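You operate a simulated robot arm through the tools that you are given. There is no shell and no other tool. Be economical: measure what you need, move in short steps, check, and stop when the job is done.

The job below is to be done with a simulated robot arm. You get a single attempt, and the scene is never put back.

TASK
Lay the log in the length trough and brush the sawdust off the fuel bench.
Fine: the log lies on the sawdust, so it goes first; put the brush back. Set down upright: hearth brush. What is to be rubbed or washed off counts as gone when no trace of it is left.

The check looks at the end state, three seconds after you hand in, the way a careful person would. Anything else that was tipped, shoved, dropped, spilled or broken makes it a failure.

THE ROBOT
A 7-joint arm with a two-finger parallel gripper, fixed in place. Base frame: the origin is at the foot of the arm, x ahead of it, y to its left, z up. Readings come in m, rad, newtons and seconds.
Its first joint turns from -2.897 to 2.897 rad. Payload 4.4 kg.
The tool frame sits at the grasp point between the pads (the TCP): z along the fingers, y along the line on which they close. The tips reach 0.023 m beyond it. The gripper opens to 0.094 m. The fingers are 0.038 m wide and 0.01 m thick; the gripper's body (0.054 by 0.096 m) begins 0.039 m behind the TCP.
Orientation is that of the tool frame in the base frame, as a unit quaternion [x, y, z, w]. With the fingers straight down and closing along the base's y, the tool's x points along the base's -x, its y along +y and its z along -z.

THE INTERFACE
- The arm moves only by the tool jog_arm. Its argument "motion" is one flat list of numbers, 7 for each row, row after row: the turn, a rotation vector about the tool's x, y, z in units of 90 degrees (1.0 is 90 degrees), then the shift along the tool's x, y, z in units of 200 mm (1.0 is 200 mm), then the finger opening in m, from 0 to 0.094. In form: [wx, wy, wz, x, y, z, gripper, wx, wy, wz, x, y, z, gripper, ...]. A call has 1 to 12 rows; each row is the pose to reach, as a shift and turn from the pose commanded when the call began, along the tool's axes at that moment. A call with a number of a shift or a turn outside -1 to 1 is refused whole. Rows are played at 5 a second. More than 0.05 m and 0.15 rad between two rows, or a gripper value outside its range, and nothing of the call is played. Where a pose cannot be reached the arm comes as near as it can. A force on the tool above 40 N (or 10 N above the force at the start of the call, whichever is more), or a blocked arm, ends the call early, and 0.2 s more pass. Each finger travels about 0.072 m/s and halts on what it meets, pressing with about 38 N; the grip force reading is that of the motor and also rises with nothing between the fingers. The clock runs only during rows and for 0.2 s after the last one: add rows that repeat a pose to give the fingers time. It gives the time, the measured TCP pose, the force on the tool (base axes), the opening and the grip force at its end, in the units of the frame above (readings bear some noise), with the torque about the TCP (base axes, N m) and any sound that the robot's microphone picked up, and new pictures: "pictures" is both (left out), scene, wrist or none.
- Cameras (640 x 400 px; columns grow to the right, rows downward): "scene" is fixed at [0.0514, 0.4984, 1.4143]; the picture's right is [-0.46, -0.89, 0.00], its down [-0.61, 0.32, -0.73] and it looks along [0.65, -0.34, -0.68] (base axes); focal length 357 px, centre (320, 200). "wrist" rides on the gripper at [0.086, 0.016, -0.074] in the tool frame; the picture's right is [-0.18, 0.98, 0.00], its down [-0.58, -0.11, -0.81] and it looks along [-0.79, -0.15, 0.59] (tool axes); focal length 243 px, centre (320, 200).
- probe_pixels(camera, pixels): for up to 12 pixels [column, row] of the newest picture of that camera ("zoom" is the newest enlarged one), the place [x, y, z] in the base frame of the surface seen there, good to about 0.002 m. It takes no simulated time.
- close_up(camera, box): a new picture of the part [left, top, right, bottom] of that camera's present view, enlarged. It takes no simulated time.
- job_done(): hands the job in; it is judged then, once.

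Work in short steps. Measure before you move; look again where a grasp or a placing could have gone wrong, and mend it. You have 80 turns and 200 pictures in all, those below and enlarged ones among them. Open the gripper and draw the arm clear of the work before you hand the job in, unless the task says otherwise; then end with one line.

The tools are called after "Request:" as name(argument=value, ...) on one line, values as JSON. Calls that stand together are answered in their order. jog_arm: Moves the arm, as the interface text tells. Its arguments: {"type":"object","properties":{"motion":{"type":"array"},"pictures":{"type":"string","enum":["both","scene","wrist","none"]}},"required":["motion"]} The other tools are called the same way: probe_pixels (camera, pixels) gives the place of the surface under pixels of a picture; close_up (camera, box) takes an enlarged picture of a part of a camera's view; job_done () hands the job in.

At the start:

```text
time: 0.0
tool_pos: [0.6007, 0.4287, 0.9241]
tool_rot: [0.0, 1.0, -0.001, 0.0]
ft_force: [-1.2, -0.2, 0.0]
moment: [0.02, -0.01, -0.01]
gripper_width: 0.094
grip_force: 0.1
```

scene: 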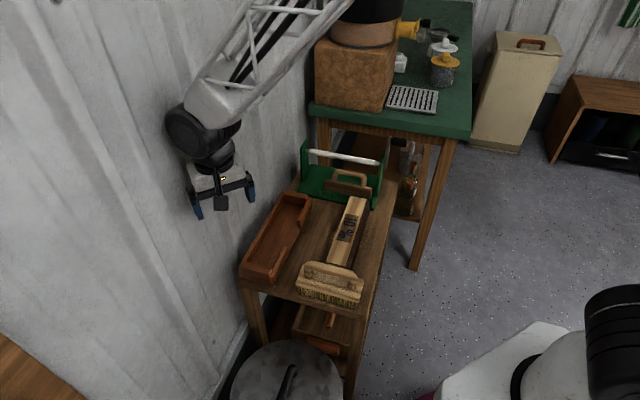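
wrist: 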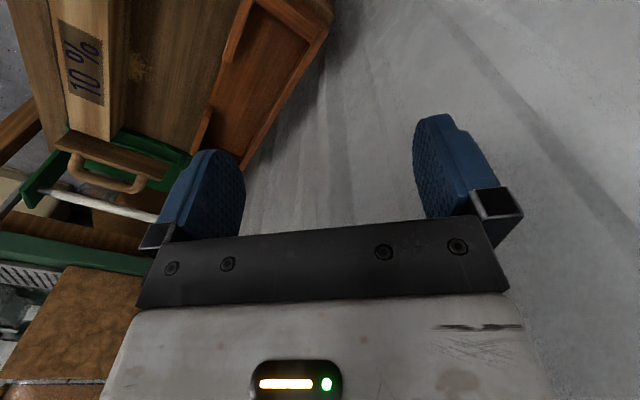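

The bench with the log (labelled 10 %), the trough, the brush and a green carrier is around pixels (240-390, 150-310). I take an enlarged look first.

Request:
close_up(camera="scene", box=[220, 130, 420, 330])

Request:
probe_pixels(camera="scene", pixels=[[290, 200], [303, 208], [250, 275], [272, 240], [345, 200], [363, 203], [328, 264], [348, 269], [330, 285], [340, 272], [320, 220], [380, 220]])

```text
2.00 times, centred on (320, 230) of scene
```

zoom: 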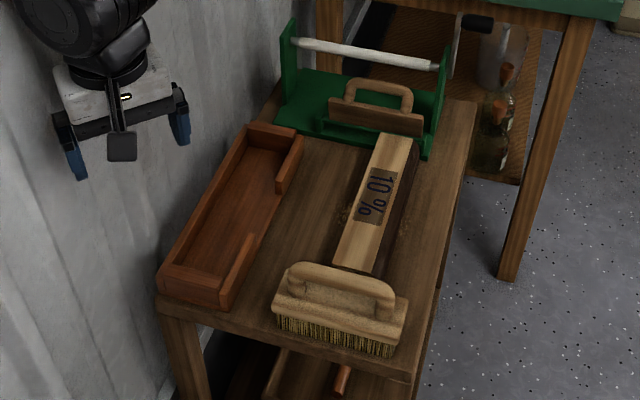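

```text
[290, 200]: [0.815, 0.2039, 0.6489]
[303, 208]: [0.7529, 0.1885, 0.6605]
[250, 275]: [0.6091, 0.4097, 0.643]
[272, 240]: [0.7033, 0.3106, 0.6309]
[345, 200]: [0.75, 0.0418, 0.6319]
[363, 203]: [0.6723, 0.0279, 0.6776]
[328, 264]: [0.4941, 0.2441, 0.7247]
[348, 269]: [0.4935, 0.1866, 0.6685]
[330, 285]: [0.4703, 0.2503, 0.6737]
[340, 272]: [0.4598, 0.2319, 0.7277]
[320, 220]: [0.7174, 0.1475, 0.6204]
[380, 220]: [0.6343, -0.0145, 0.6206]
```

The bench top is at z≈0.62. I probe details on the log, trough, brush and the bench corners in the zoom picture.

Request:
probe_pixels(camera="zoom", pixels=[[380, 136], [411, 140], [336, 264], [374, 272], [360, 200], [395, 205], [386, 272], [415, 160], [400, 245], [345, 245], [320, 250], [420, 280]])

Request:
probe_pixels(camera="zoom", pixels=[[248, 125], [297, 134], [300, 142], [279, 192], [161, 292], [220, 304], [160, 270], [256, 236], [225, 190], [215, 260], [235, 165], [265, 150]])

Request:
probe_pixels(camera="zoom", pixels=[[290, 268], [388, 290], [340, 272], [340, 280], [276, 308], [404, 330], [408, 300], [278, 320], [392, 352], [340, 318], [345, 295], [400, 312]])

Request:
close_up(camera="scene", box=[290, 190, 370, 310])

```text
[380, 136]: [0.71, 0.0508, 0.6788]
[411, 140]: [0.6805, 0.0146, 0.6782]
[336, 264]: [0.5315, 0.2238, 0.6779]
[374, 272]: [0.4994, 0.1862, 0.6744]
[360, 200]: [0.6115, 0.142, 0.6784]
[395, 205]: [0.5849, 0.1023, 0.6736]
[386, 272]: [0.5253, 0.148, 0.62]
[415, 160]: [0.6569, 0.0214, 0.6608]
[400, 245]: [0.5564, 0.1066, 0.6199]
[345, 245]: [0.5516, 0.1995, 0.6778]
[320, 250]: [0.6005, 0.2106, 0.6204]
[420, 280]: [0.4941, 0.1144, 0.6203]
```

```text
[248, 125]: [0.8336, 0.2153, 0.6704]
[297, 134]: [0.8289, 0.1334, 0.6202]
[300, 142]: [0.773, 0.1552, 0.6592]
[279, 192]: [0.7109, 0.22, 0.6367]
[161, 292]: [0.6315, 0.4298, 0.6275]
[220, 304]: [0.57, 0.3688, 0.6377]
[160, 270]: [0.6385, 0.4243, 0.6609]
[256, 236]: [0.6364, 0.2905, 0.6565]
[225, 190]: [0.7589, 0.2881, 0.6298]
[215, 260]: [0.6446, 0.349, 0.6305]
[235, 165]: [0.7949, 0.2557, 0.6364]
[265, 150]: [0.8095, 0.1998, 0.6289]
```

```text
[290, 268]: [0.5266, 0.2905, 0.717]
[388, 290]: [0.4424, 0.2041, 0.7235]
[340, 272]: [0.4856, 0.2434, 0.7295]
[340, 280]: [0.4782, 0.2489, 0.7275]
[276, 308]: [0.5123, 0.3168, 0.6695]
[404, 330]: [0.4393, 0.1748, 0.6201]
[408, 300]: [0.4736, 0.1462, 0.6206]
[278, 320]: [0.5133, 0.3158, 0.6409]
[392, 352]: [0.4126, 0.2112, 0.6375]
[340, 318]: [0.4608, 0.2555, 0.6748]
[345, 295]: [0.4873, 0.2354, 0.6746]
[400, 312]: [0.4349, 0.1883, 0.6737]
```

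```text
3.33 times, centred on (330, 250) of scene
```

zoom: 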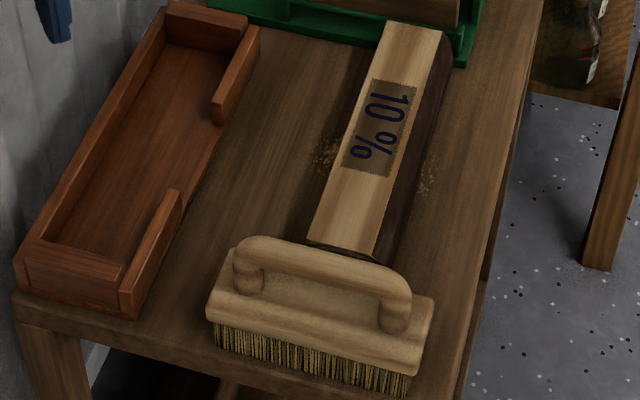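

The log axis runs along u≈(0.718,-0.696) with cross direction v≈(0.696,0.718), and the trough is parallel; brush lies across. I turn the tool 44° so it closes across the log and start moving over it.

Request:
jog_arm(motion=[0, 0, 0.0817, 0, -0.1667, 0, 0.094, 0, 0, 0.1633, 0, -0.3333, 0, 0.094, 0, 0, 0.245, 0, -0.5, 0, 0.094, 0, 0, 0.3267, 0, -0.6667, 0, 0.094, 0, 0, 0.4083, 0, -0.8333, 0, 0.094, 0, 0, 0.49, 0, -1, 0, 0.094, 0, 0, 0.49, 0, -1, 0, 0.094], pictures="both")

```text
time: 1.6
tool_pos: [0.6013, 0.2284, 0.9245]
tool_rot: [0.376, 0.927, 0.001, 0.0]
ft_force: [0.0, 0.4, -0.1]
moment: [-0.01, -0.01, 0.0]
gripper_width: 0.094
grip_force: 0.2
```

scene: 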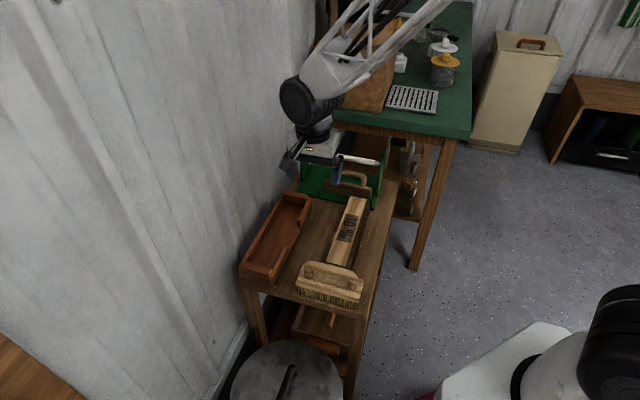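
wrist: 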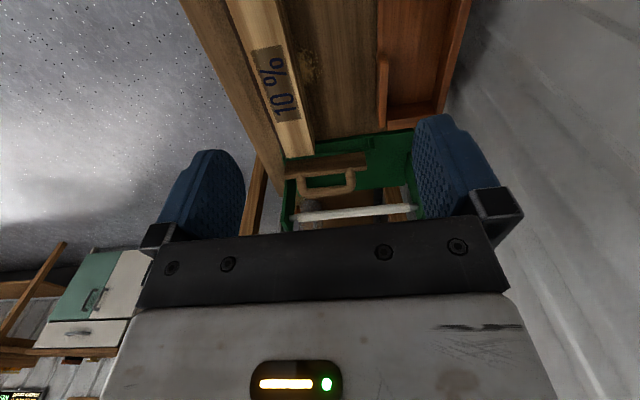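

I check the log's cross-section in the wrist view around (270,80).

Request:
close_up(camera="wrist", box=[180, 0, 420, 150])

```text
2.67 times, centred on (300, 75) of wrist
```

zoom: 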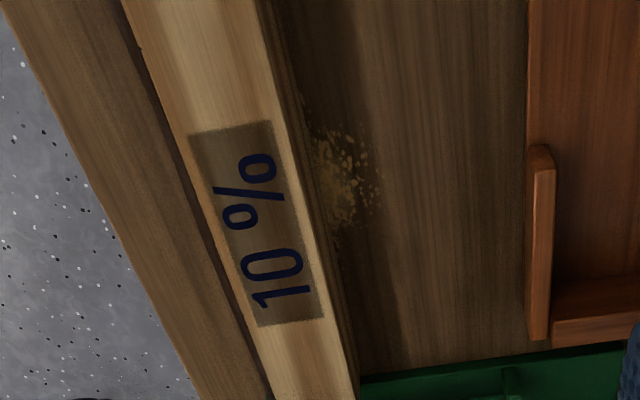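

Request:
probe_pixels(camera="zoom", pixels=[[190, 133], [272, 122], [258, 325], [323, 316], [290, 100], [300, 120], [340, 300], [320, 140], [380, 180], [345, 225], [330, 135], [358, 370]])

Request:
probe_pixels(camera="zoom", pixels=[[225, 260], [282, 120], [290, 125], [305, 180], [350, 360], [530, 160], [548, 160], [540, 335], [600, 270], [555, 330], [620, 300], [535, 250]])

```text
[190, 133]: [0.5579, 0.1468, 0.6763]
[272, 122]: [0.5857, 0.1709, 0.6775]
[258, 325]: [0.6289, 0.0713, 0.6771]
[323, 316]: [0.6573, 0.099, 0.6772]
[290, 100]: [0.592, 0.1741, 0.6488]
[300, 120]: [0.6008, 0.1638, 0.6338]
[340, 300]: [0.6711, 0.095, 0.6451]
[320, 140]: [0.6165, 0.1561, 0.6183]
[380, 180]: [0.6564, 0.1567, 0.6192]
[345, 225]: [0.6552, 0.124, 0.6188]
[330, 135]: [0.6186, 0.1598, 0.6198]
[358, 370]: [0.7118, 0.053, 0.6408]
```

```text
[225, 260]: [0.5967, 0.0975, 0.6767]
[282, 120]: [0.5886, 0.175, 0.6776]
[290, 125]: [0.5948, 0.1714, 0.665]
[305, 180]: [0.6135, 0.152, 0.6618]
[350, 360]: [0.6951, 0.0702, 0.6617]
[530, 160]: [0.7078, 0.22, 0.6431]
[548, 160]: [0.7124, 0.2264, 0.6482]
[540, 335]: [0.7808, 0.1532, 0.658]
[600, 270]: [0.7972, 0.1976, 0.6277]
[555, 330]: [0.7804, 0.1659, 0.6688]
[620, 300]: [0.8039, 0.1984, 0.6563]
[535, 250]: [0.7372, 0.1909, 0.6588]
```

The left face of the log is vertical; I need the shape of the bark side and the trough's inside. I zoom the scene camera on both.

Request:
close_up(camera="scene", box=[320, 190, 384, 275])

```text
4.71 times, centred on (352, 232) of scene
```

zoom: 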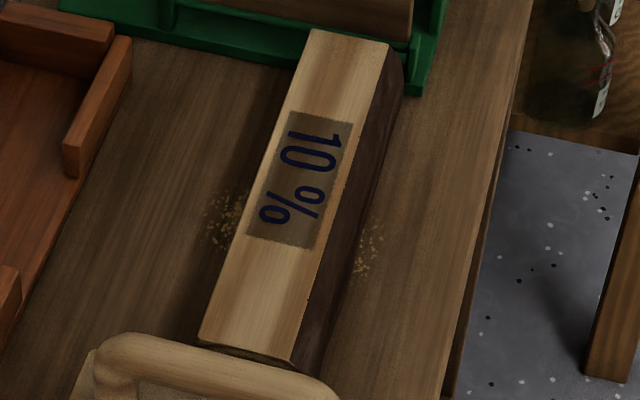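

Request:
probe_pixels(camera="zoom", pixels=[[328, 200], [335, 200], [341, 200], [347, 200], [352, 200], [357, 200], [362, 200], [368, 200], [358, 272], [375, 225], [210, 195], [210, 240]])

Request:
probe_pixels(camera="wrist", pixels=[[400, 90], [420, 80], [440, 70], [450, 60], [460, 50], [470, 20], [465, 30], [382, 90], [378, 80], [405, 20], [430, 110], [388, 70]])

```text
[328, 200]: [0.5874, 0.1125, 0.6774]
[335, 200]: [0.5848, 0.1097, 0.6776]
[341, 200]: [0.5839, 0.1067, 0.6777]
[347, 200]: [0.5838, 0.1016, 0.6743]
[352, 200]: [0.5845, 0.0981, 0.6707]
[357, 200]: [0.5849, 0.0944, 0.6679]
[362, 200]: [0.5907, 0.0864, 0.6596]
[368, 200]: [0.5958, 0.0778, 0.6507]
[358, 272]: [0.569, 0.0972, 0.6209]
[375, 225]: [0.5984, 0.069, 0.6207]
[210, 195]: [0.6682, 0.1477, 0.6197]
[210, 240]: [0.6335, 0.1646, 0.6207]
```

```text
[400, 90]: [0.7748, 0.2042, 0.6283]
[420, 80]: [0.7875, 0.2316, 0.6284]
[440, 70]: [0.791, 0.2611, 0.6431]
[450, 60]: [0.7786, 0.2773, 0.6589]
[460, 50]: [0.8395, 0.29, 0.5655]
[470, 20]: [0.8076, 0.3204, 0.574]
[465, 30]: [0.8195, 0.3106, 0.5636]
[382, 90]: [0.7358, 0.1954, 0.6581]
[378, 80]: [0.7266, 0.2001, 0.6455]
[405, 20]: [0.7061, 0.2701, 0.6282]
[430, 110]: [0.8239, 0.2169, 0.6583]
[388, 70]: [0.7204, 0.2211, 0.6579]
```

Walls of the trough top out at z≈0.659, floor 0.628; the log's upper 24 mm stays above them. I zoom onto the trough for its angle and near end wall.

Request:
close_up(camera="scene", box=[232, 185, 322, 290])

```text
3.81 times, centred on (277, 238) of scene
```

zoom: 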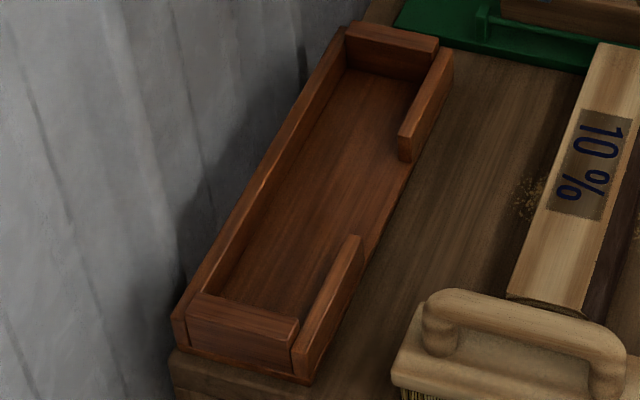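

Request:
probe_pixels(camera="zoom", pixels=[[206, 298], [294, 318], [250, 310], [304, 330], [352, 244], [405, 126], [440, 58], [350, 36], [432, 50], [392, 45], [335, 60], [200, 285]])

Request:
probe_pixels(camera="zoom", pixels=[[364, 240], [312, 376], [345, 80], [250, 230], [260, 200], [390, 75], [350, 65], [300, 200], [330, 230], [280, 290], [452, 60], [175, 325]])

```text
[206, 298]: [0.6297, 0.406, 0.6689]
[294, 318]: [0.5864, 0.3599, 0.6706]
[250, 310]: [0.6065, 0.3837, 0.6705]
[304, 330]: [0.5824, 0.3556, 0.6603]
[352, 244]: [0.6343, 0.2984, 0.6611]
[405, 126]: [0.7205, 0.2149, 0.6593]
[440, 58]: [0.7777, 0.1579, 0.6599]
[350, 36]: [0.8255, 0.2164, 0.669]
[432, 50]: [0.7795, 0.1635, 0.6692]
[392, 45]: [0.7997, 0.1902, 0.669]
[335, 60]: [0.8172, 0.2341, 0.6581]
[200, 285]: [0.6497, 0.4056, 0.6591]
```

```text
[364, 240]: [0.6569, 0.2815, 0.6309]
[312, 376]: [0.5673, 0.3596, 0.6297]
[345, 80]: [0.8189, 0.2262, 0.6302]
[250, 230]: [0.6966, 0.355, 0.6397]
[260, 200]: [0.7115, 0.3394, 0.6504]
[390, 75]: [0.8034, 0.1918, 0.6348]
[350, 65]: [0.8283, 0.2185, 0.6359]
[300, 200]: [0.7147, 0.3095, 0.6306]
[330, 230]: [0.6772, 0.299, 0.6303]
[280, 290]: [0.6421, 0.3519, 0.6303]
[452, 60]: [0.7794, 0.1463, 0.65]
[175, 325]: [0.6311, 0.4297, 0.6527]
```

Trough is parallel to the log; inside u 0.175–0.442, v 0.661–0.738. I move above the log's centre at z≈0.75.

Request:
jog_arm(motion=[0, 0, 0, -0.066, -0.066, 0.145, 0.094, 0, 0, 0, -0.132, -0.132, 0.291, 0.094, 0, 0, 0, -0.198, -0.198, 0.436, 0.094, 0, 0, 0, -0.264, -0.263, 0.582, 0.094, 0, 0, 0, -0.33, -0.329, 0.727, 0.094, 0, 0, 0, -0.396, -0.395, 0.8725, 0.094, 0, 0, 0, -0.396, -0.395, 0.8725, 0.094])

```text
time: 3.2
tool_pos: [0.6024, 0.1176, 0.7499]
tool_rot: [0.375, 0.927, 0.0, -0.001]
ft_force: [0.1, 0.4, 0.4]
moment: [0.0, -0.02, -0.03]
gripper_width: 0.0938
grip_force: 0.0
```

scene: 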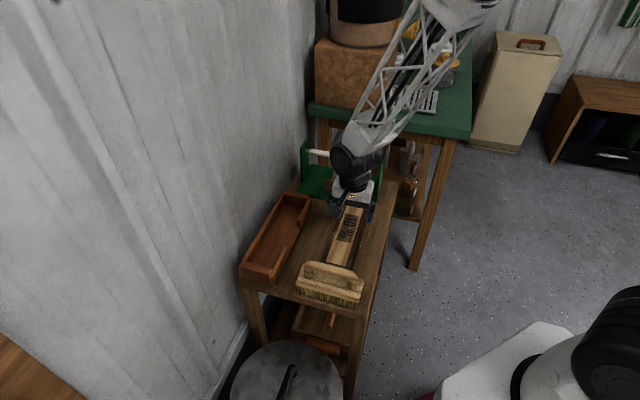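
wrist: 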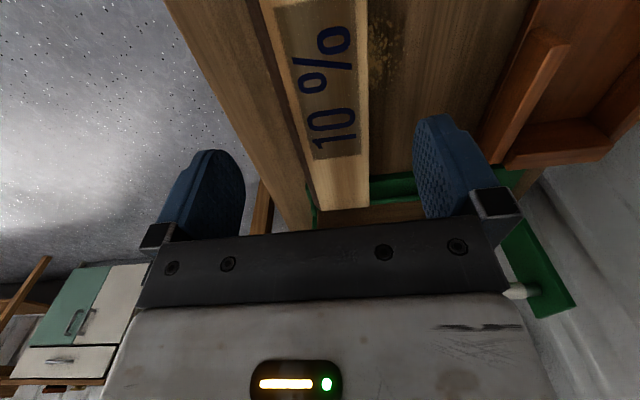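

Tool is over the log centre (u 0.351, v 0.504), fingers straddle it. I descend so the tips overlap the upper 23 mm.

Request:
jog_arm(motion=[0, 0, 0, 0, 0, 0.13, 0.094, 0, 0, 0, 0, 0, 0.25, 0.094, 0, 0, 0, 0, 0, 0.32, 0.094, 0, 0, 0, 0, 0, 0.3645, 0.094, 0, 0, 0, 0, 0, 0.3645, 0.094])

```text
time: 4.4
tool_pos: [0.6032, 0.1159, 0.6749]
tool_rot: [0.375, 0.927, 0.0, 0.0]
ft_force: [0.5, -0.2, 0.1]
moment: [-0.03, 0.0, 0.02]
gripper_width: 0.0942
grip_force: 0.1
```

scene: 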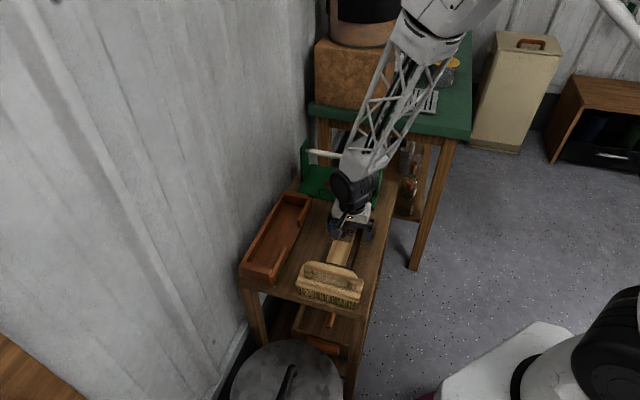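
wrist: 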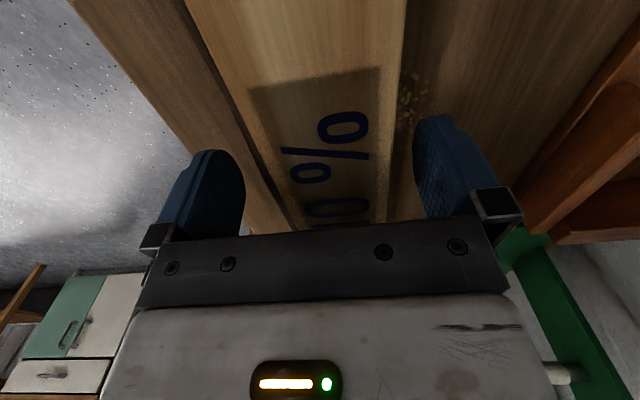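

Fingers straddle the log top. Raise 2 mm and close.

Request:
jog_arm(motion=[0, 0, 0, 0, 0, -0.01, 0.08, 0, 0, 0, 0, 0, -0.01, 0.066, 0, 0, 0, 0, 0, -0.01, 0.04, 0, 0, 0, 0, 0, -0.01, 0.04, 0, 0, 0, 0, 0, -0.01, 0.04])

```text
time: 5.6
tool_pos: [0.6029, 0.1154, 0.6786]
tool_rot: [0.376, 0.927, 0.0, 0.001]
ft_force: [-1.5, 1.2, 6.9]
moment: [-0.35, 0.25, -0.71]
gripper_width: 0.0642
grip_force: 38.1
```

scene: 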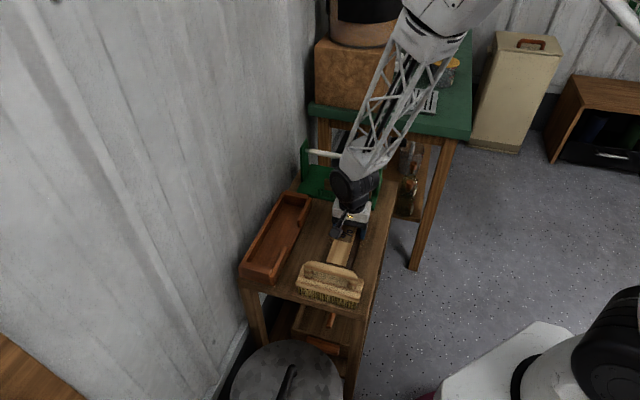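
wrist: 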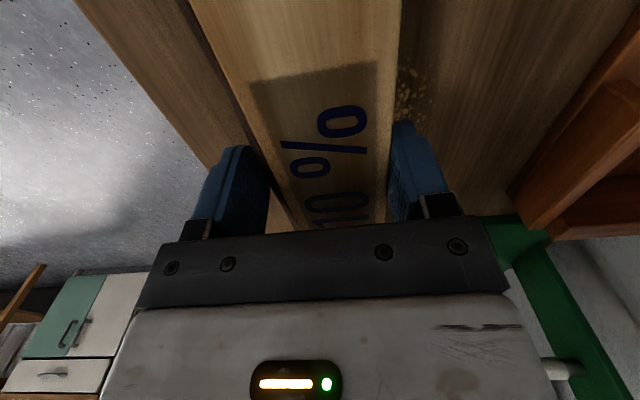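

Gripped at 64 mm wide. I lift slowly 2 cm and check it holds.

Request:
jog_arm(motion=[0, 0, 0, 0, 0, -0.025, 0.04, 0, 0, 0, 0, 0, -0.05, 0.04, 0, 0, 0, 0, 0, -0.1, 0.04, 0, 0, 0, 0, 0, -0.1, 0.04])

```text
time: 6.6
tool_pos: [0.6026, 0.1175, 0.6978]
tool_rot: [0.375, 0.927, 0.0, 0.001]
ft_force: [0.0, -0.5, -6.5]
moment: [-0.03, 0.0, 0.01]
gripper_width: 0.0636
grip_force: 38.0
```

scene: 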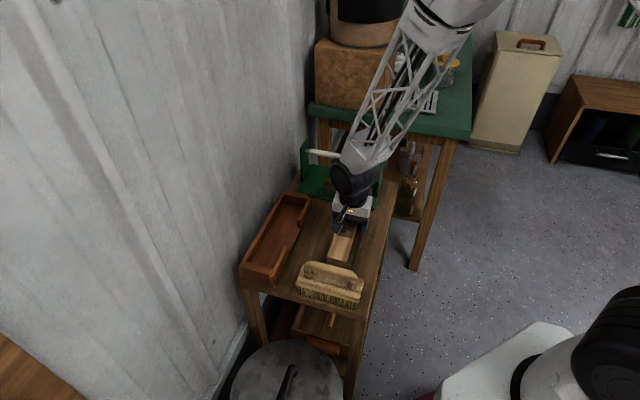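
wrist: 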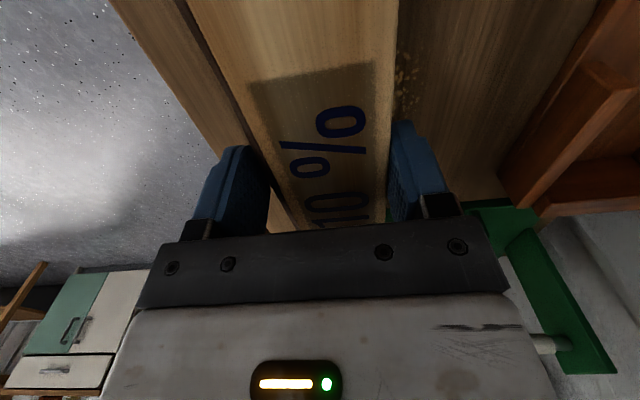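

Log holds (≈6.5 N, no tilt). I lift to z≈0.75, then move across (v +0.196), then back along u −0.044 clear of the brush.

Request:
jog_arm(motion=[0, 0, 0, 0, 0, -0.135, 0.04, 0, 0, 0, 0, 0, -0.27, 0.04, 0, 0, 0, 0, 0.16, -0.27, 0.04, 0, 0, 0, 0, 0.33, -0.27, 0.04, 0, 0, 0, 0, 0.5, -0.27, 0.04, 0, 0, 0, 0, 0.66, -0.27, 0.04, 0, 0, 0, 0, 0.82, -0.27, 0.04, 0, 0, 0, 0, 0.9785, -0.27, 0.04, 0, 0, 0, 0.11, 0.9785, -0.27, 0.04, 0, 0, 0, 0.2195, 0.9785, -0.27, 0.04, 0, 0, 0, 0.2195, 0.9785, -0.27, 0.04])

```text
time: 9.0
tool_pos: [0.707, 0.2872, 0.75]
tool_rot: [0.376, 0.927, -0.001, 0.0]
ft_force: [-0.1, -0.3, -7.0]
moment: [-0.01, 0.0, 0.02]
gripper_width: 0.0634
grip_force: 38.3
```

scene: 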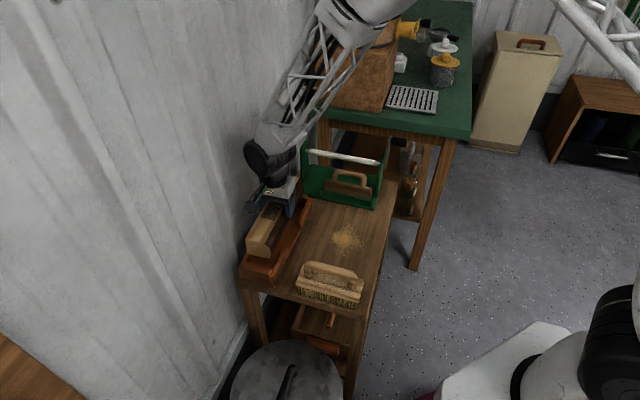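
wrist: 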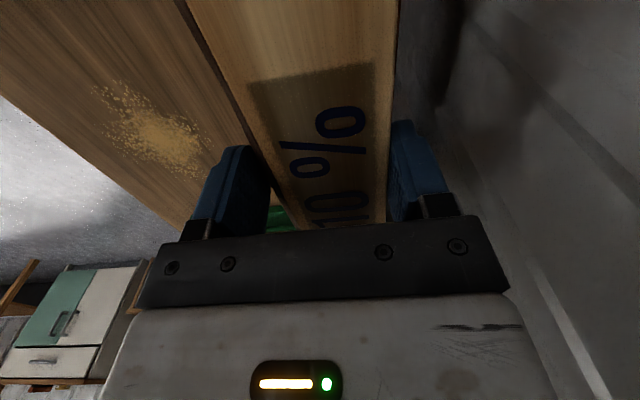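

Tool at u 0.308, v 0.698. I zoom in to check log versus trough before lowering.

Request:
close_up(camera="scene", box=[225, 180, 325, 290])

```text
3.64 times, centred on (275, 235) of scene
```

zoom: 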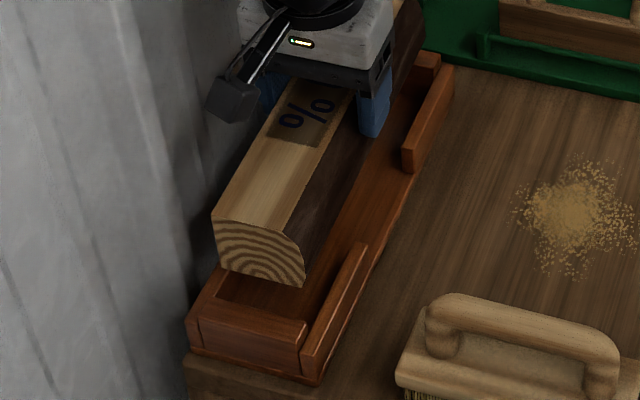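

Request:
probe_pixels(camera="zoom", pixels=[[216, 212], [285, 230], [221, 263], [303, 283], [303, 260], [260, 245], [205, 318], [304, 320], [230, 286], [308, 336], [312, 320], [424, 20]])

```text
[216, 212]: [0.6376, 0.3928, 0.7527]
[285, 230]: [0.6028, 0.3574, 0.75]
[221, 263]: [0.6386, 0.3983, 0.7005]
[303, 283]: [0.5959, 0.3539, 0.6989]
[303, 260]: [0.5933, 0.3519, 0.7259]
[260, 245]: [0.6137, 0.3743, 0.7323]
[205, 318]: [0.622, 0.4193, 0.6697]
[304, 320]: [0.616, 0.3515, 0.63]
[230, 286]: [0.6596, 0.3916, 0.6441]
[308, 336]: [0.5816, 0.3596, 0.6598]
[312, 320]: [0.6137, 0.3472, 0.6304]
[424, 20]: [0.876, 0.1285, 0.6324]
```

Log occupies v 0.666–0.7305, u 0.182–0.432: fits; I nudge +3 mm u, +1 mm v and lower to just above the floor.

Request:
jog_arm(motion=[0, 0, 0, -0.015, 0.005, 0, 0.04, 0, 0, 0, -0.015, 0.005, 0.08, 0.04, 0, 0, 0, -0.015, 0.005, 0.16, 0.04, 0, 0, 0, -0.015, 0.005, 0.24, 0.04, 0, 0, 0, -0.015, 0.005, 0.3, 0.04, 0, 0, 0, -0.015, 0.005, 0.33, 0.04, 0, 0, 0, -0.015, 0.005, 0.33, 0.04])

Request:
close_up(camera="scene", box=[225, 180, 325, 290])

```text
time: 10.6
tool_pos: [0.7125, 0.2855, 0.6872]
tool_rot: [0.375, 0.927, 0.0, 0.001]
ft_force: [9.1, 8.4, 35.4]
moment: [-0.62, 0.38, 0.37]
gripper_width: 0.0647
grip_force: 38.5
```

scene: 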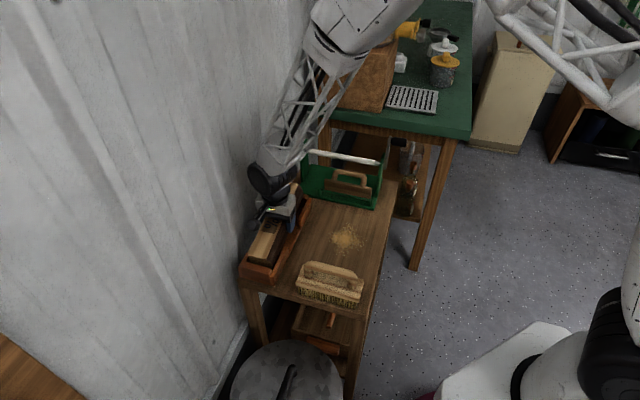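
wrist: 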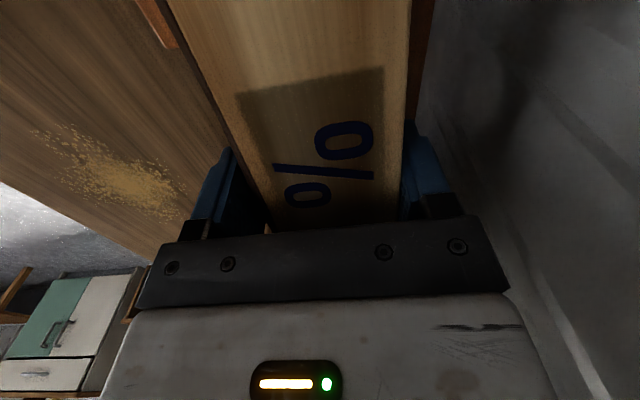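

```text
3.64 times, centred on (275, 235) of scene
```

zoom: 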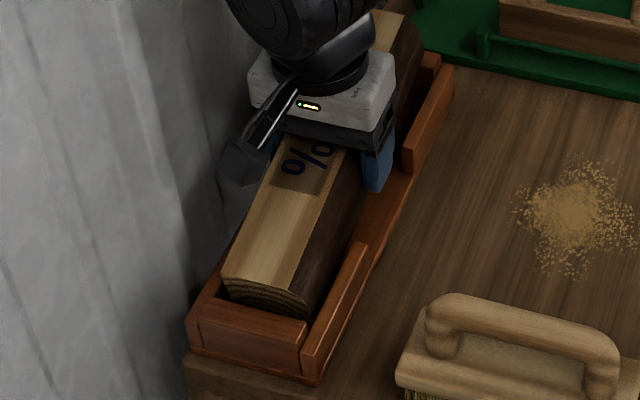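

Contact force 35 N at z 0.687; the log may be catching the far end wall. I probe the log's ends and top.

Request:
probe_pixels(camera="zoom", pixels=[[224, 274], [290, 290], [232, 292], [306, 312], [305, 285], [385, 20], [402, 18], [375, 18], [412, 25], [418, 60], [250, 240], [430, 60]])

Request:
close_up(camera="scene", box=[275, 175, 320, 215])

```text
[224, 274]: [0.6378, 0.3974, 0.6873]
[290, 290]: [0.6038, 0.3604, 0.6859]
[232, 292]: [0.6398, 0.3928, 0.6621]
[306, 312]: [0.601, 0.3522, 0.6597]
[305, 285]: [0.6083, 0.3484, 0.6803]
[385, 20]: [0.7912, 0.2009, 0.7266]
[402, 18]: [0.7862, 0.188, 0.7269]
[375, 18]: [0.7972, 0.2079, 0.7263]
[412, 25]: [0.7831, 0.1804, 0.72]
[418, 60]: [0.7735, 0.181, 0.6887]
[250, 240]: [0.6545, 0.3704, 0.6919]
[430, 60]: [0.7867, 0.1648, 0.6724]
```

```text
10.00 times, centred on (298, 195) of scene
```

zoom: 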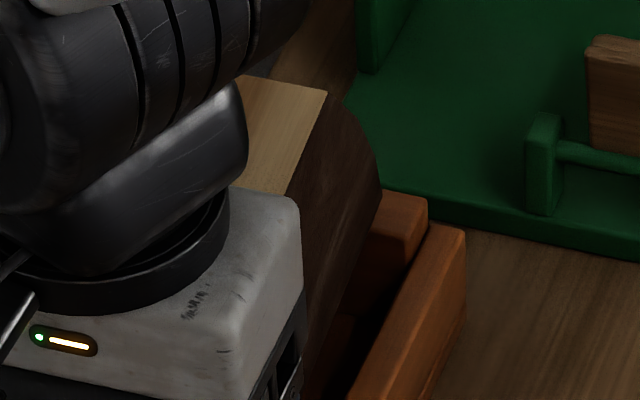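

Request:
probe_pixels(camera="zoom", pixels=[[322, 97], [315, 93], [290, 85], [375, 165], [378, 195], [370, 235], [395, 210], [420, 210], [385, 196], [410, 230], [372, 150], [360, 220]])

```text
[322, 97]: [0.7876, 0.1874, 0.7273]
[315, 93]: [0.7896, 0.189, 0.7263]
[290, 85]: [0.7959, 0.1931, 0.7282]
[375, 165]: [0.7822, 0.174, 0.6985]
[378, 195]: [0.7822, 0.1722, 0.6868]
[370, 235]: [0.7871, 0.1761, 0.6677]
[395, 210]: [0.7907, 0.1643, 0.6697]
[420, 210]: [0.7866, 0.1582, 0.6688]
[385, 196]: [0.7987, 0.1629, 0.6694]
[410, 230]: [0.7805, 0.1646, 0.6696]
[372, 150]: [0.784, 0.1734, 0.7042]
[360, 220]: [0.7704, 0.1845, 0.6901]
```

The log's far end is sitting on the far end wall (inner face u≈0.443): log is ~0.257 long, so my +3 mm nudge was wrong. I lift 5 cm and re-measure.

Request:
jog_arm(motion=[0, 0, 0, 0, 0, -0.06, 0.04, 0, 0, 0, 0, 0, -0.15, 0.04, 0, 0, 0, 0, 0, -0.25, 0.04, 0, 0, 0, 0, 0, -0.25, 0.04])

Request:
close_up(camera="scene", box=[235, 220, 295, 290])

```text
time: 11.6
tool_pos: [0.7117, 0.2855, 0.7355]
tool_rot: [0.375, 0.927, 0.0, 0.001]
ft_force: [0.7, 0.1, -6.6]
moment: [0.02, -0.02, -0.05]
gripper_width: 0.0648
grip_force: 38.3
```

scene: 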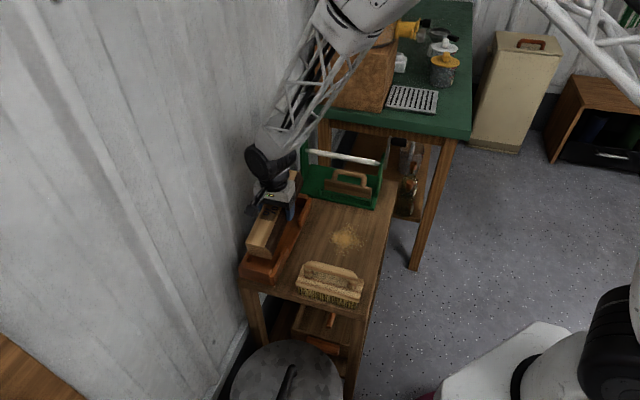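
wrist: 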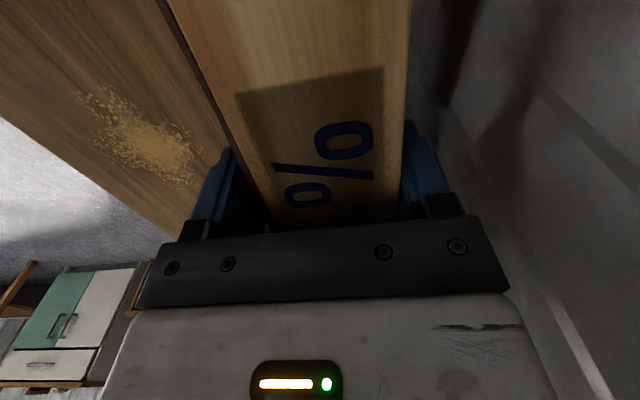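

```text
5.71 times, centred on (265, 255) of scene
```

zoom: 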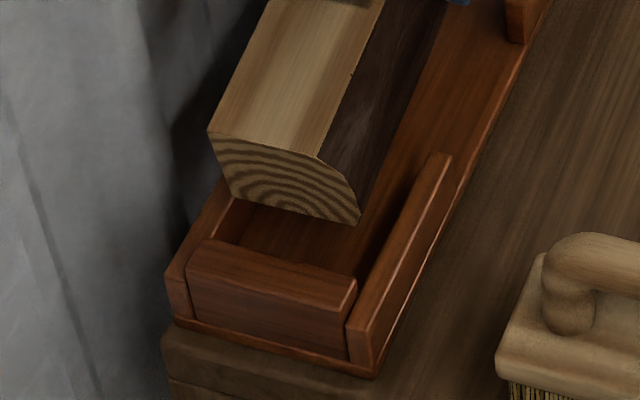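

Request:
probe_pixels(camera="zoom", pixels=[[212, 134], [316, 160], [230, 190], [356, 220], [358, 200], [285, 185], [240, 100], [350, 120], [205, 241], [352, 278], [280, 258], [255, 245]])

Request:
probe_pixels(camera="zoom", pixels=[[280, 266], [280, 262], [280, 254], [300, 261], [356, 282], [350, 295], [250, 240], [395, 240], [440, 160], [185, 262], [360, 15], [300, 10]])

Request:
close_up(camera="scene", box=[275, 165, 320, 215])

```text
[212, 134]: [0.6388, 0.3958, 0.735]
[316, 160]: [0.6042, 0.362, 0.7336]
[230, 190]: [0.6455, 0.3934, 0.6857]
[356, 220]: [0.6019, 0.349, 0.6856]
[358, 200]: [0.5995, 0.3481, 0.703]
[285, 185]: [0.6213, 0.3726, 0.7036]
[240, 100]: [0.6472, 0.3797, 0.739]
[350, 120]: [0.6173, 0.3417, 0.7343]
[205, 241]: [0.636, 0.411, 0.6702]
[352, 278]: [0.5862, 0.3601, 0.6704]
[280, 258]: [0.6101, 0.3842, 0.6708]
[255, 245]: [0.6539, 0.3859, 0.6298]
```

```text
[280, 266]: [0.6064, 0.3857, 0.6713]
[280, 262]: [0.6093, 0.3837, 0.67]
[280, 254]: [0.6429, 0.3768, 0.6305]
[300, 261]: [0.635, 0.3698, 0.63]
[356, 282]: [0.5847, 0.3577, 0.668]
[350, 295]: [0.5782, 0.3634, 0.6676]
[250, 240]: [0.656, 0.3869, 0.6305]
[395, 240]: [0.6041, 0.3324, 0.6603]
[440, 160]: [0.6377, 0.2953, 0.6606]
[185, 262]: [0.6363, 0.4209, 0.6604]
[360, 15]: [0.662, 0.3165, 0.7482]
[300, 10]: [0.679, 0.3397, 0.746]
```

```text
8.00 times, centred on (298, 190) of scene
```

zoom: 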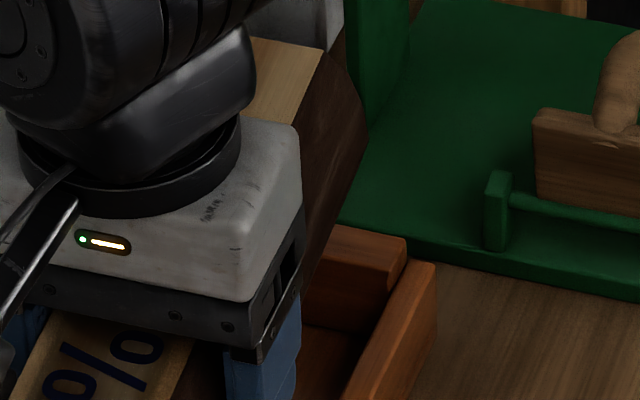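

The pads slid 20 mm down the log and it tilted ~9°. I'll level it by tilting the tool, return it to its original place on the bench, and regrip shallow.

Request:
jog_arm(motion=[0, 0.034, 0, 0, 0, -0.06, 0.04, 0, 0.068, 0, -0.1, 0, -0.15, 0.04, 0, 0.102, 0, -0.1985, 0, -0.15, 0.04, 0, 0.102, 0, -0.1985, -0.2, -0.15, 0.04, 0, 0.102, 0, -0.1985, -0.4, -0.15, 0.04, 0, 0.102, 0, -0.1985, -0.6, -0.15, 0.04, 0, 0.102, 0, -0.1985, -0.8, -0.15, 0.04, 0, 0.102, 0, -0.1985, -0.9825, -0.15, 0.04, 0, 0.102, 0, -0.1985, -0.9825, -0.15, 0.04])

Request:
close_up(camera="scene", box=[290, 160, 390, 270])

```text
time: 13.6
tool_pos: [0.604, 0.1171, 0.768]
tool_rot: [0.375, 0.924, 0.03, -0.074]
ft_force: [-0.1, 0.8, -6.7]
moment: [0.02, 0.02, 0.0]
gripper_width: 0.0649
grip_force: 38.3
```

scene: 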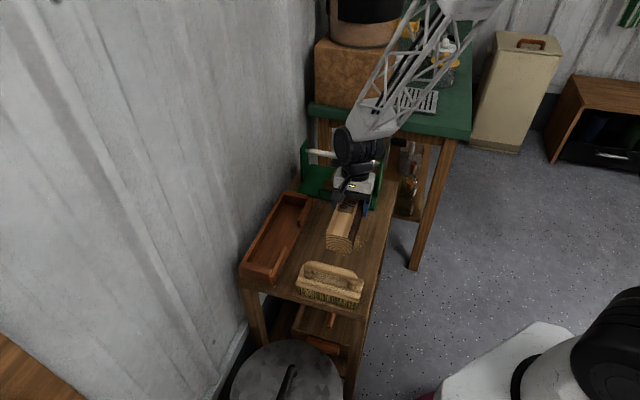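
wrist: 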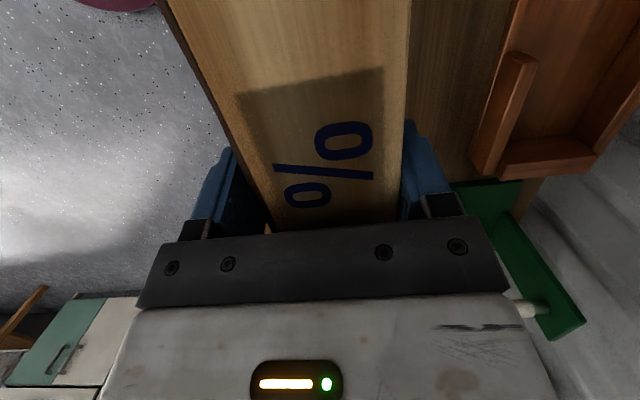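

```text
3.64 times, centred on (340, 215) of scene
```

zoom: 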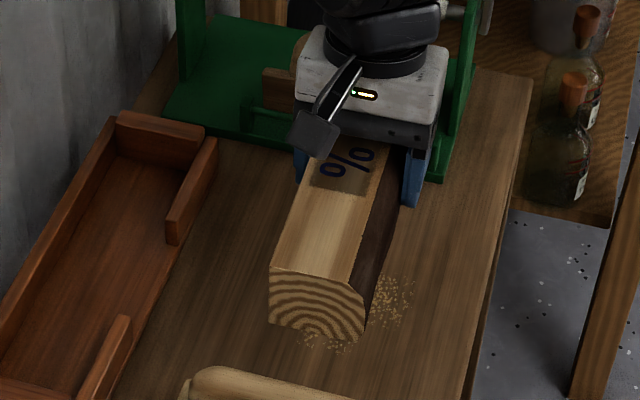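

Request:
probe_pixels(camera="zoom", pixels=[[274, 262], [345, 282], [280, 314], [362, 337], [290, 230], [315, 185], [365, 195], [350, 260], [382, 160], [362, 300], [330, 200], [310, 260]])

```text
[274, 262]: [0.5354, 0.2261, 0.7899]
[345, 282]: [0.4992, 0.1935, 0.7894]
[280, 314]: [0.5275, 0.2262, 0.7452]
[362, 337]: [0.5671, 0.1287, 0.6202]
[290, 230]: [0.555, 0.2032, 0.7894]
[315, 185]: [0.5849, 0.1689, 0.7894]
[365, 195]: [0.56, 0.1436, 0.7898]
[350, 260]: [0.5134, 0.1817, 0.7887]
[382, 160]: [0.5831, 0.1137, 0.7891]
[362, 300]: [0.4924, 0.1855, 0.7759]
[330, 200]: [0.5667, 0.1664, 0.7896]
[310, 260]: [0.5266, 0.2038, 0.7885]
```

Log is level (top z 0.789 everywhere). I lower it vertically 0.111 m onto its original place.

Request:
jog_arm(motion=[0, 0, 0, -0.0222, 0, 0.1376, 0.04, 0, 0, 0, -0.0445, 0, 0.2752, 0.04, 0, 0, 0, -0.0667, 0, 0.4128, 0.04, 0, 0, 0, -0.08, 0, 0.495, 0.04, 0, 0, 0, -0.086, 0, 0.532, 0.04, 0, 0, 0, -0.0885, 0, 0.548, 0.04, 0, 0, 0, -0.0885, 0, 0.548, 0.04], pictures="scene")

Request:
close_up(camera="scene", box=[290, 160, 390, 270])

```text
time: 15.0
tool_pos: [0.6019, 0.1181, 0.6554]
tool_rot: [0.374, 0.924, 0.031, -0.073]
ft_force: [-4.2, -1.7, 8.9]
moment: [-0.34, 0.46, 0.0]
gripper_width: 0.0646
grip_force: 37.7
stopped in row 7: the force on the tool passed its limit at 43 N (the readings are from after the stop); the commanded pose is now the measured one
```

scene: 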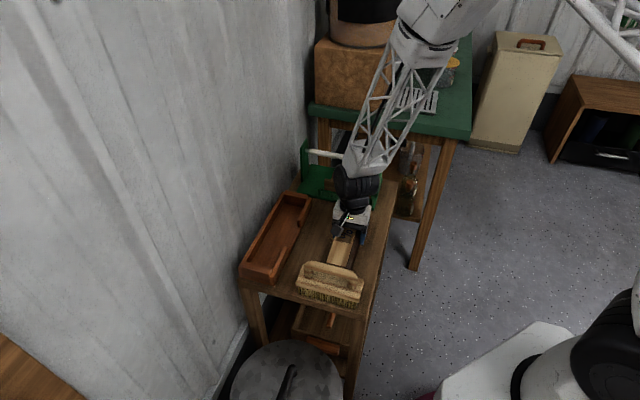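

```text
3.64 times, centred on (340, 215) of scene
```

zoom: 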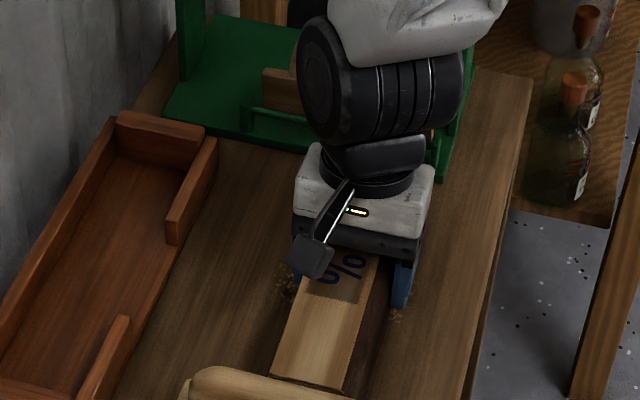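

The log has landed. I open the fingers.

Request:
jog_arm(motion=[0, 0, 0, 0, 0, 0, 0.07, 0, 0, 0, 0, 0, 0, 0.094, 0, 0, 0, 0, 0, 0, 0.094], pictures="none")

Request:
jog_arm(motion=[0, 0, 0, 0.016, 0, -0.0987, 0.094, 0, -0.034, 0, 0.032, 0, -0.1974, 0.094, 0, -0.068, 0, 0.048, 0, -0.296, 0.094, 0, -0.102, 0, 0.064, 0, -0.395, 0.094, 0, -0.102, 0, 0.064, 0, -0.395, 0.094])

Request:
close_up(camera="scene", box=[290, 170, 390, 280])

```text
time: 15.8
tool_pos: [0.6027, 0.1175, 0.656]
tool_rot: [0.374, 0.924, 0.03, -0.073]
ft_force: [-0.2, 0.0, -0.4]
moment: [-0.01, -0.01, 0.03]
gripper_width: 0.0938
grip_force: 0.0
```

```text
time: 17.0
tool_pos: [0.6029, 0.1173, 0.7368]
tool_rot: [0.375, 0.927, 0.0, 0.0]
ft_force: [-0.4, -0.4, -0.3]
moment: [0.01, -0.03, -0.03]
gripper_width: 0.0937
grip_force: 0.1
```

scene: 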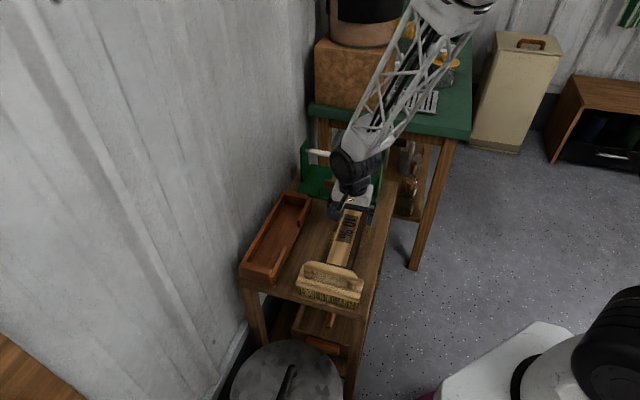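
wrist: 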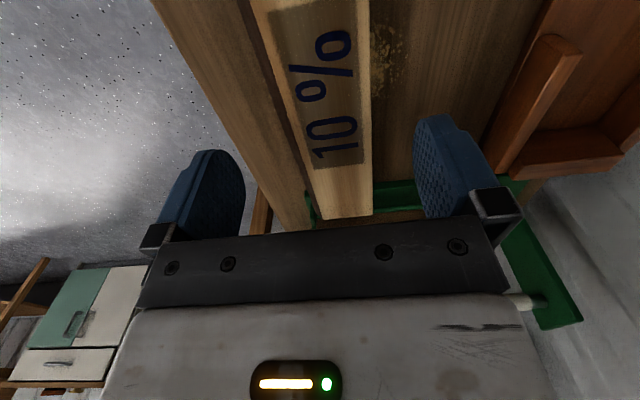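

```text
3.64 times, centred on (340, 225) of scene
```

zoom: 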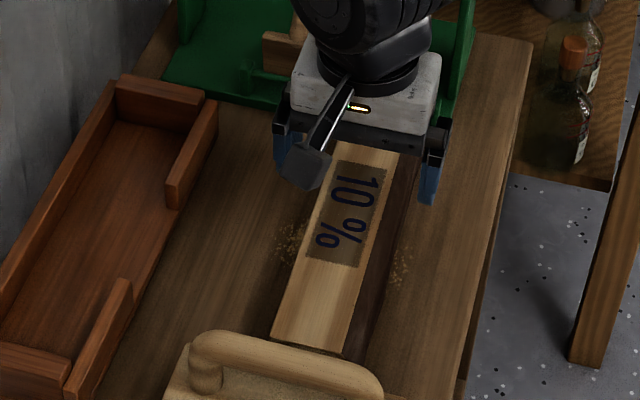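

Log is flat on the bench again. I measure its exact end and side positions for a shallow regrip.

Request:
probe_pixels(camera="zoom", pixels=[[274, 336], [341, 352], [300, 270], [360, 275], [330, 163], [385, 165], [366, 275], [372, 275]])

Request:
probe_pixels(camera="wrist", pixels=[[371, 213], [316, 221], [345, 217], [368, 160], [313, 168], [365, 60]])

```text
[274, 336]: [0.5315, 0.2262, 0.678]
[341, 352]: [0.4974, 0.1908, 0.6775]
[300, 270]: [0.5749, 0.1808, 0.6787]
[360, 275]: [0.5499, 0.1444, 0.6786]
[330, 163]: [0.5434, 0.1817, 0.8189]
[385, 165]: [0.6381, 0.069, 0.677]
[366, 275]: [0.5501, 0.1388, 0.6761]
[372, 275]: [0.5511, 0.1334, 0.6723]
```

```text
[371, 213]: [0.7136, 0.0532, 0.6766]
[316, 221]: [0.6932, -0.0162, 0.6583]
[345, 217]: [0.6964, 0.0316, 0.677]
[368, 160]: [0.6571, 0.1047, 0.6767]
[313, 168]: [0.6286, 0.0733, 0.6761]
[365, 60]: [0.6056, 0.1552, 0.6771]
```

Log centre u≈0.351, matching the tool. I descend to TCP z≈0.6765 and close.

Request:
jog_arm(motion=[0, 0, 0, 0, -0.005, 0.15, 0.094, 0, 0, 0, 0, -0.005, 0.25, 0.094, 0, 0, 0, 0, -0.005, 0.2965, 0.094, 0, 0, 0, 0, -0.005, 0.2965, 0.094, 0, 0, 0, 0, -0.005, 0.2965, 0.08, 0, 0, 0, 0, -0.005, 0.2965, 0.066, 0, 0, 0, 0, -0.005, 0.2965, 0.04, 0, 0, 0, 0, -0.005, 0.2965, 0.04, 0, 0, 0, 0, -0.005, 0.2965, 0.04], pictures="none")

Request:
jog_arm(motion=[0, 0, 0, 0, 0, -0.025, 0.04, 0, 0, 0, 0, 0, -0.1, 0.04, 0, 0, 0, 0, 0, -0.235, 0.04, 0, 0, 0, 0, 0, -0.37, 0.04, 0, 0, 0, 0, 0, -0.37, 0.04])

```text
time: 19.0
tool_pos: [0.6018, 0.1152, 0.6759]
tool_rot: [0.375, 0.927, 0.001, 0.001]
ft_force: [2.0, 1.4, 3.7]
moment: [-0.2, 0.09, 0.16]
gripper_width: 0.0642
grip_force: 37.8
```

```text
time: 20.2
tool_pos: [0.6017, 0.1161, 0.7522]
tool_rot: [0.375, 0.927, 0.002, 0.0]
ft_force: [-0.1, -0.3, -5.9]
moment: [-0.03, -0.03, 0.04]
gripper_width: 0.0641
grip_force: 38.8
```

scene: 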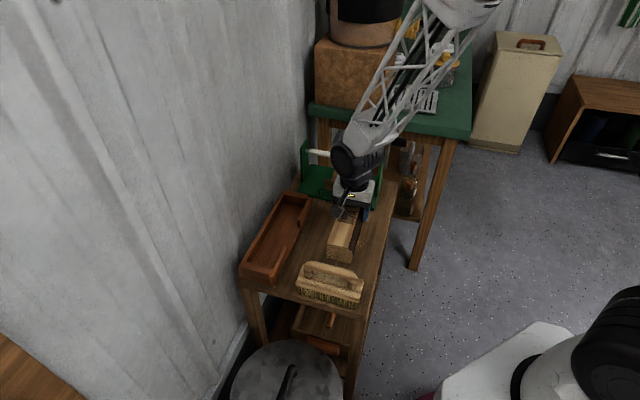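
wrist: 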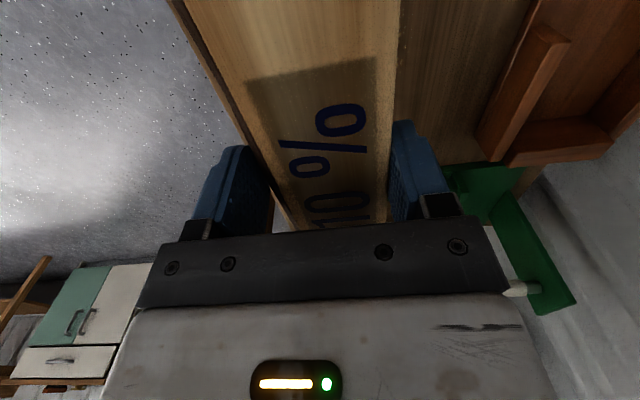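

Held again. Move across to the trough: v +0.197, then u −0.047.

Request:
jog_arm(motion=[0, 0, 0, 0, 0.16, 0, 0.04, 0, 0, 0, 0, 0.33, 0, 0.04, 0, 0, 0, 0, 0.5, 0, 0.04, 0, 0, 0, 0, 0.66, 0, 0.04, 0, 0, 0, 0, 0.82, 0, 0.04, 0, 0, 0, 0, 0.9845, 0, 0.04, 0, 0, 0, 0.12, 0.9845, 0, 0.04, 0, 0, 0, 0.2335, 0.9845, 0, 0.04, 0, 0, 0, 0.2335, 0.9845, 0.1, 0.04, 0, 0, 0, 0.2335, 0.9845, 0.1, 0.04, 0, 0, 0, 0.2335, 0.9845, 0.1, 0.04])

Request:
close_up(camera="scene", box=[235, 210, 305, 290])

```text
time: 22.6
tool_pos: [0.7039, 0.2936, 0.7317]
tool_rot: [0.376, 0.927, 0.001, 0.002]
ft_force: [-0.6, 0.0, -5.8]
moment: [0.01, -0.01, -0.02]
gripper_width: 0.0637
grip_force: 37.9
```

scene: 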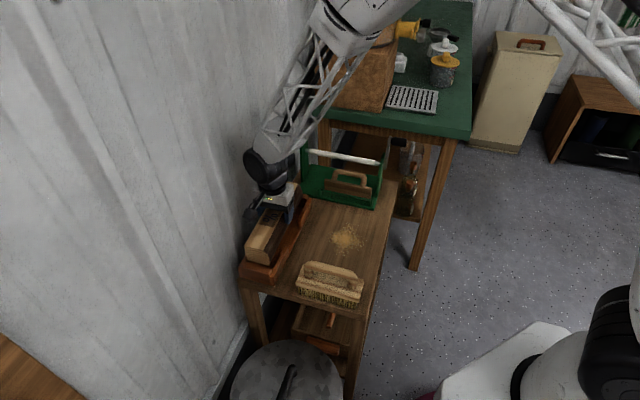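
wrist: 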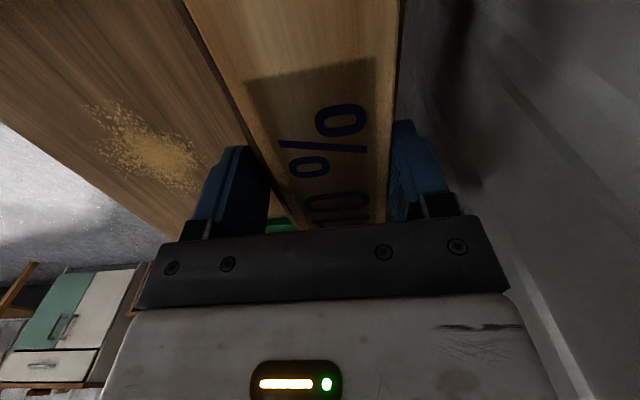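

```text
5.00 times, centred on (270, 250) of scene
```

zoom: 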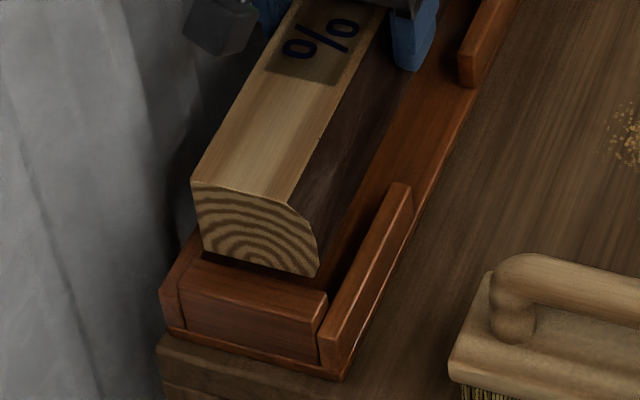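

Request:
probe_pixels(camera="zoom", pixels=[[195, 184], [285, 204], [206, 246], [313, 274], [318, 245], [255, 230], [250, 120], [200, 262], [322, 296], [260, 276], [335, 100], [400, 200]])

```text
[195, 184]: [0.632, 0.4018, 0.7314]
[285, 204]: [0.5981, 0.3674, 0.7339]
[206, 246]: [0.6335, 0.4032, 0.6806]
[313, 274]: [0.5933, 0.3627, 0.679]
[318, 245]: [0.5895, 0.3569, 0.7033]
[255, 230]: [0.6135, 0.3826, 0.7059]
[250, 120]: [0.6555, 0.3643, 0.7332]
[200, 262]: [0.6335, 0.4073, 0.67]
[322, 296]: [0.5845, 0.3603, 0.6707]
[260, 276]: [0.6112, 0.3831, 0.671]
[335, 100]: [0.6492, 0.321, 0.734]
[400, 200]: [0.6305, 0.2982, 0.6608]
```

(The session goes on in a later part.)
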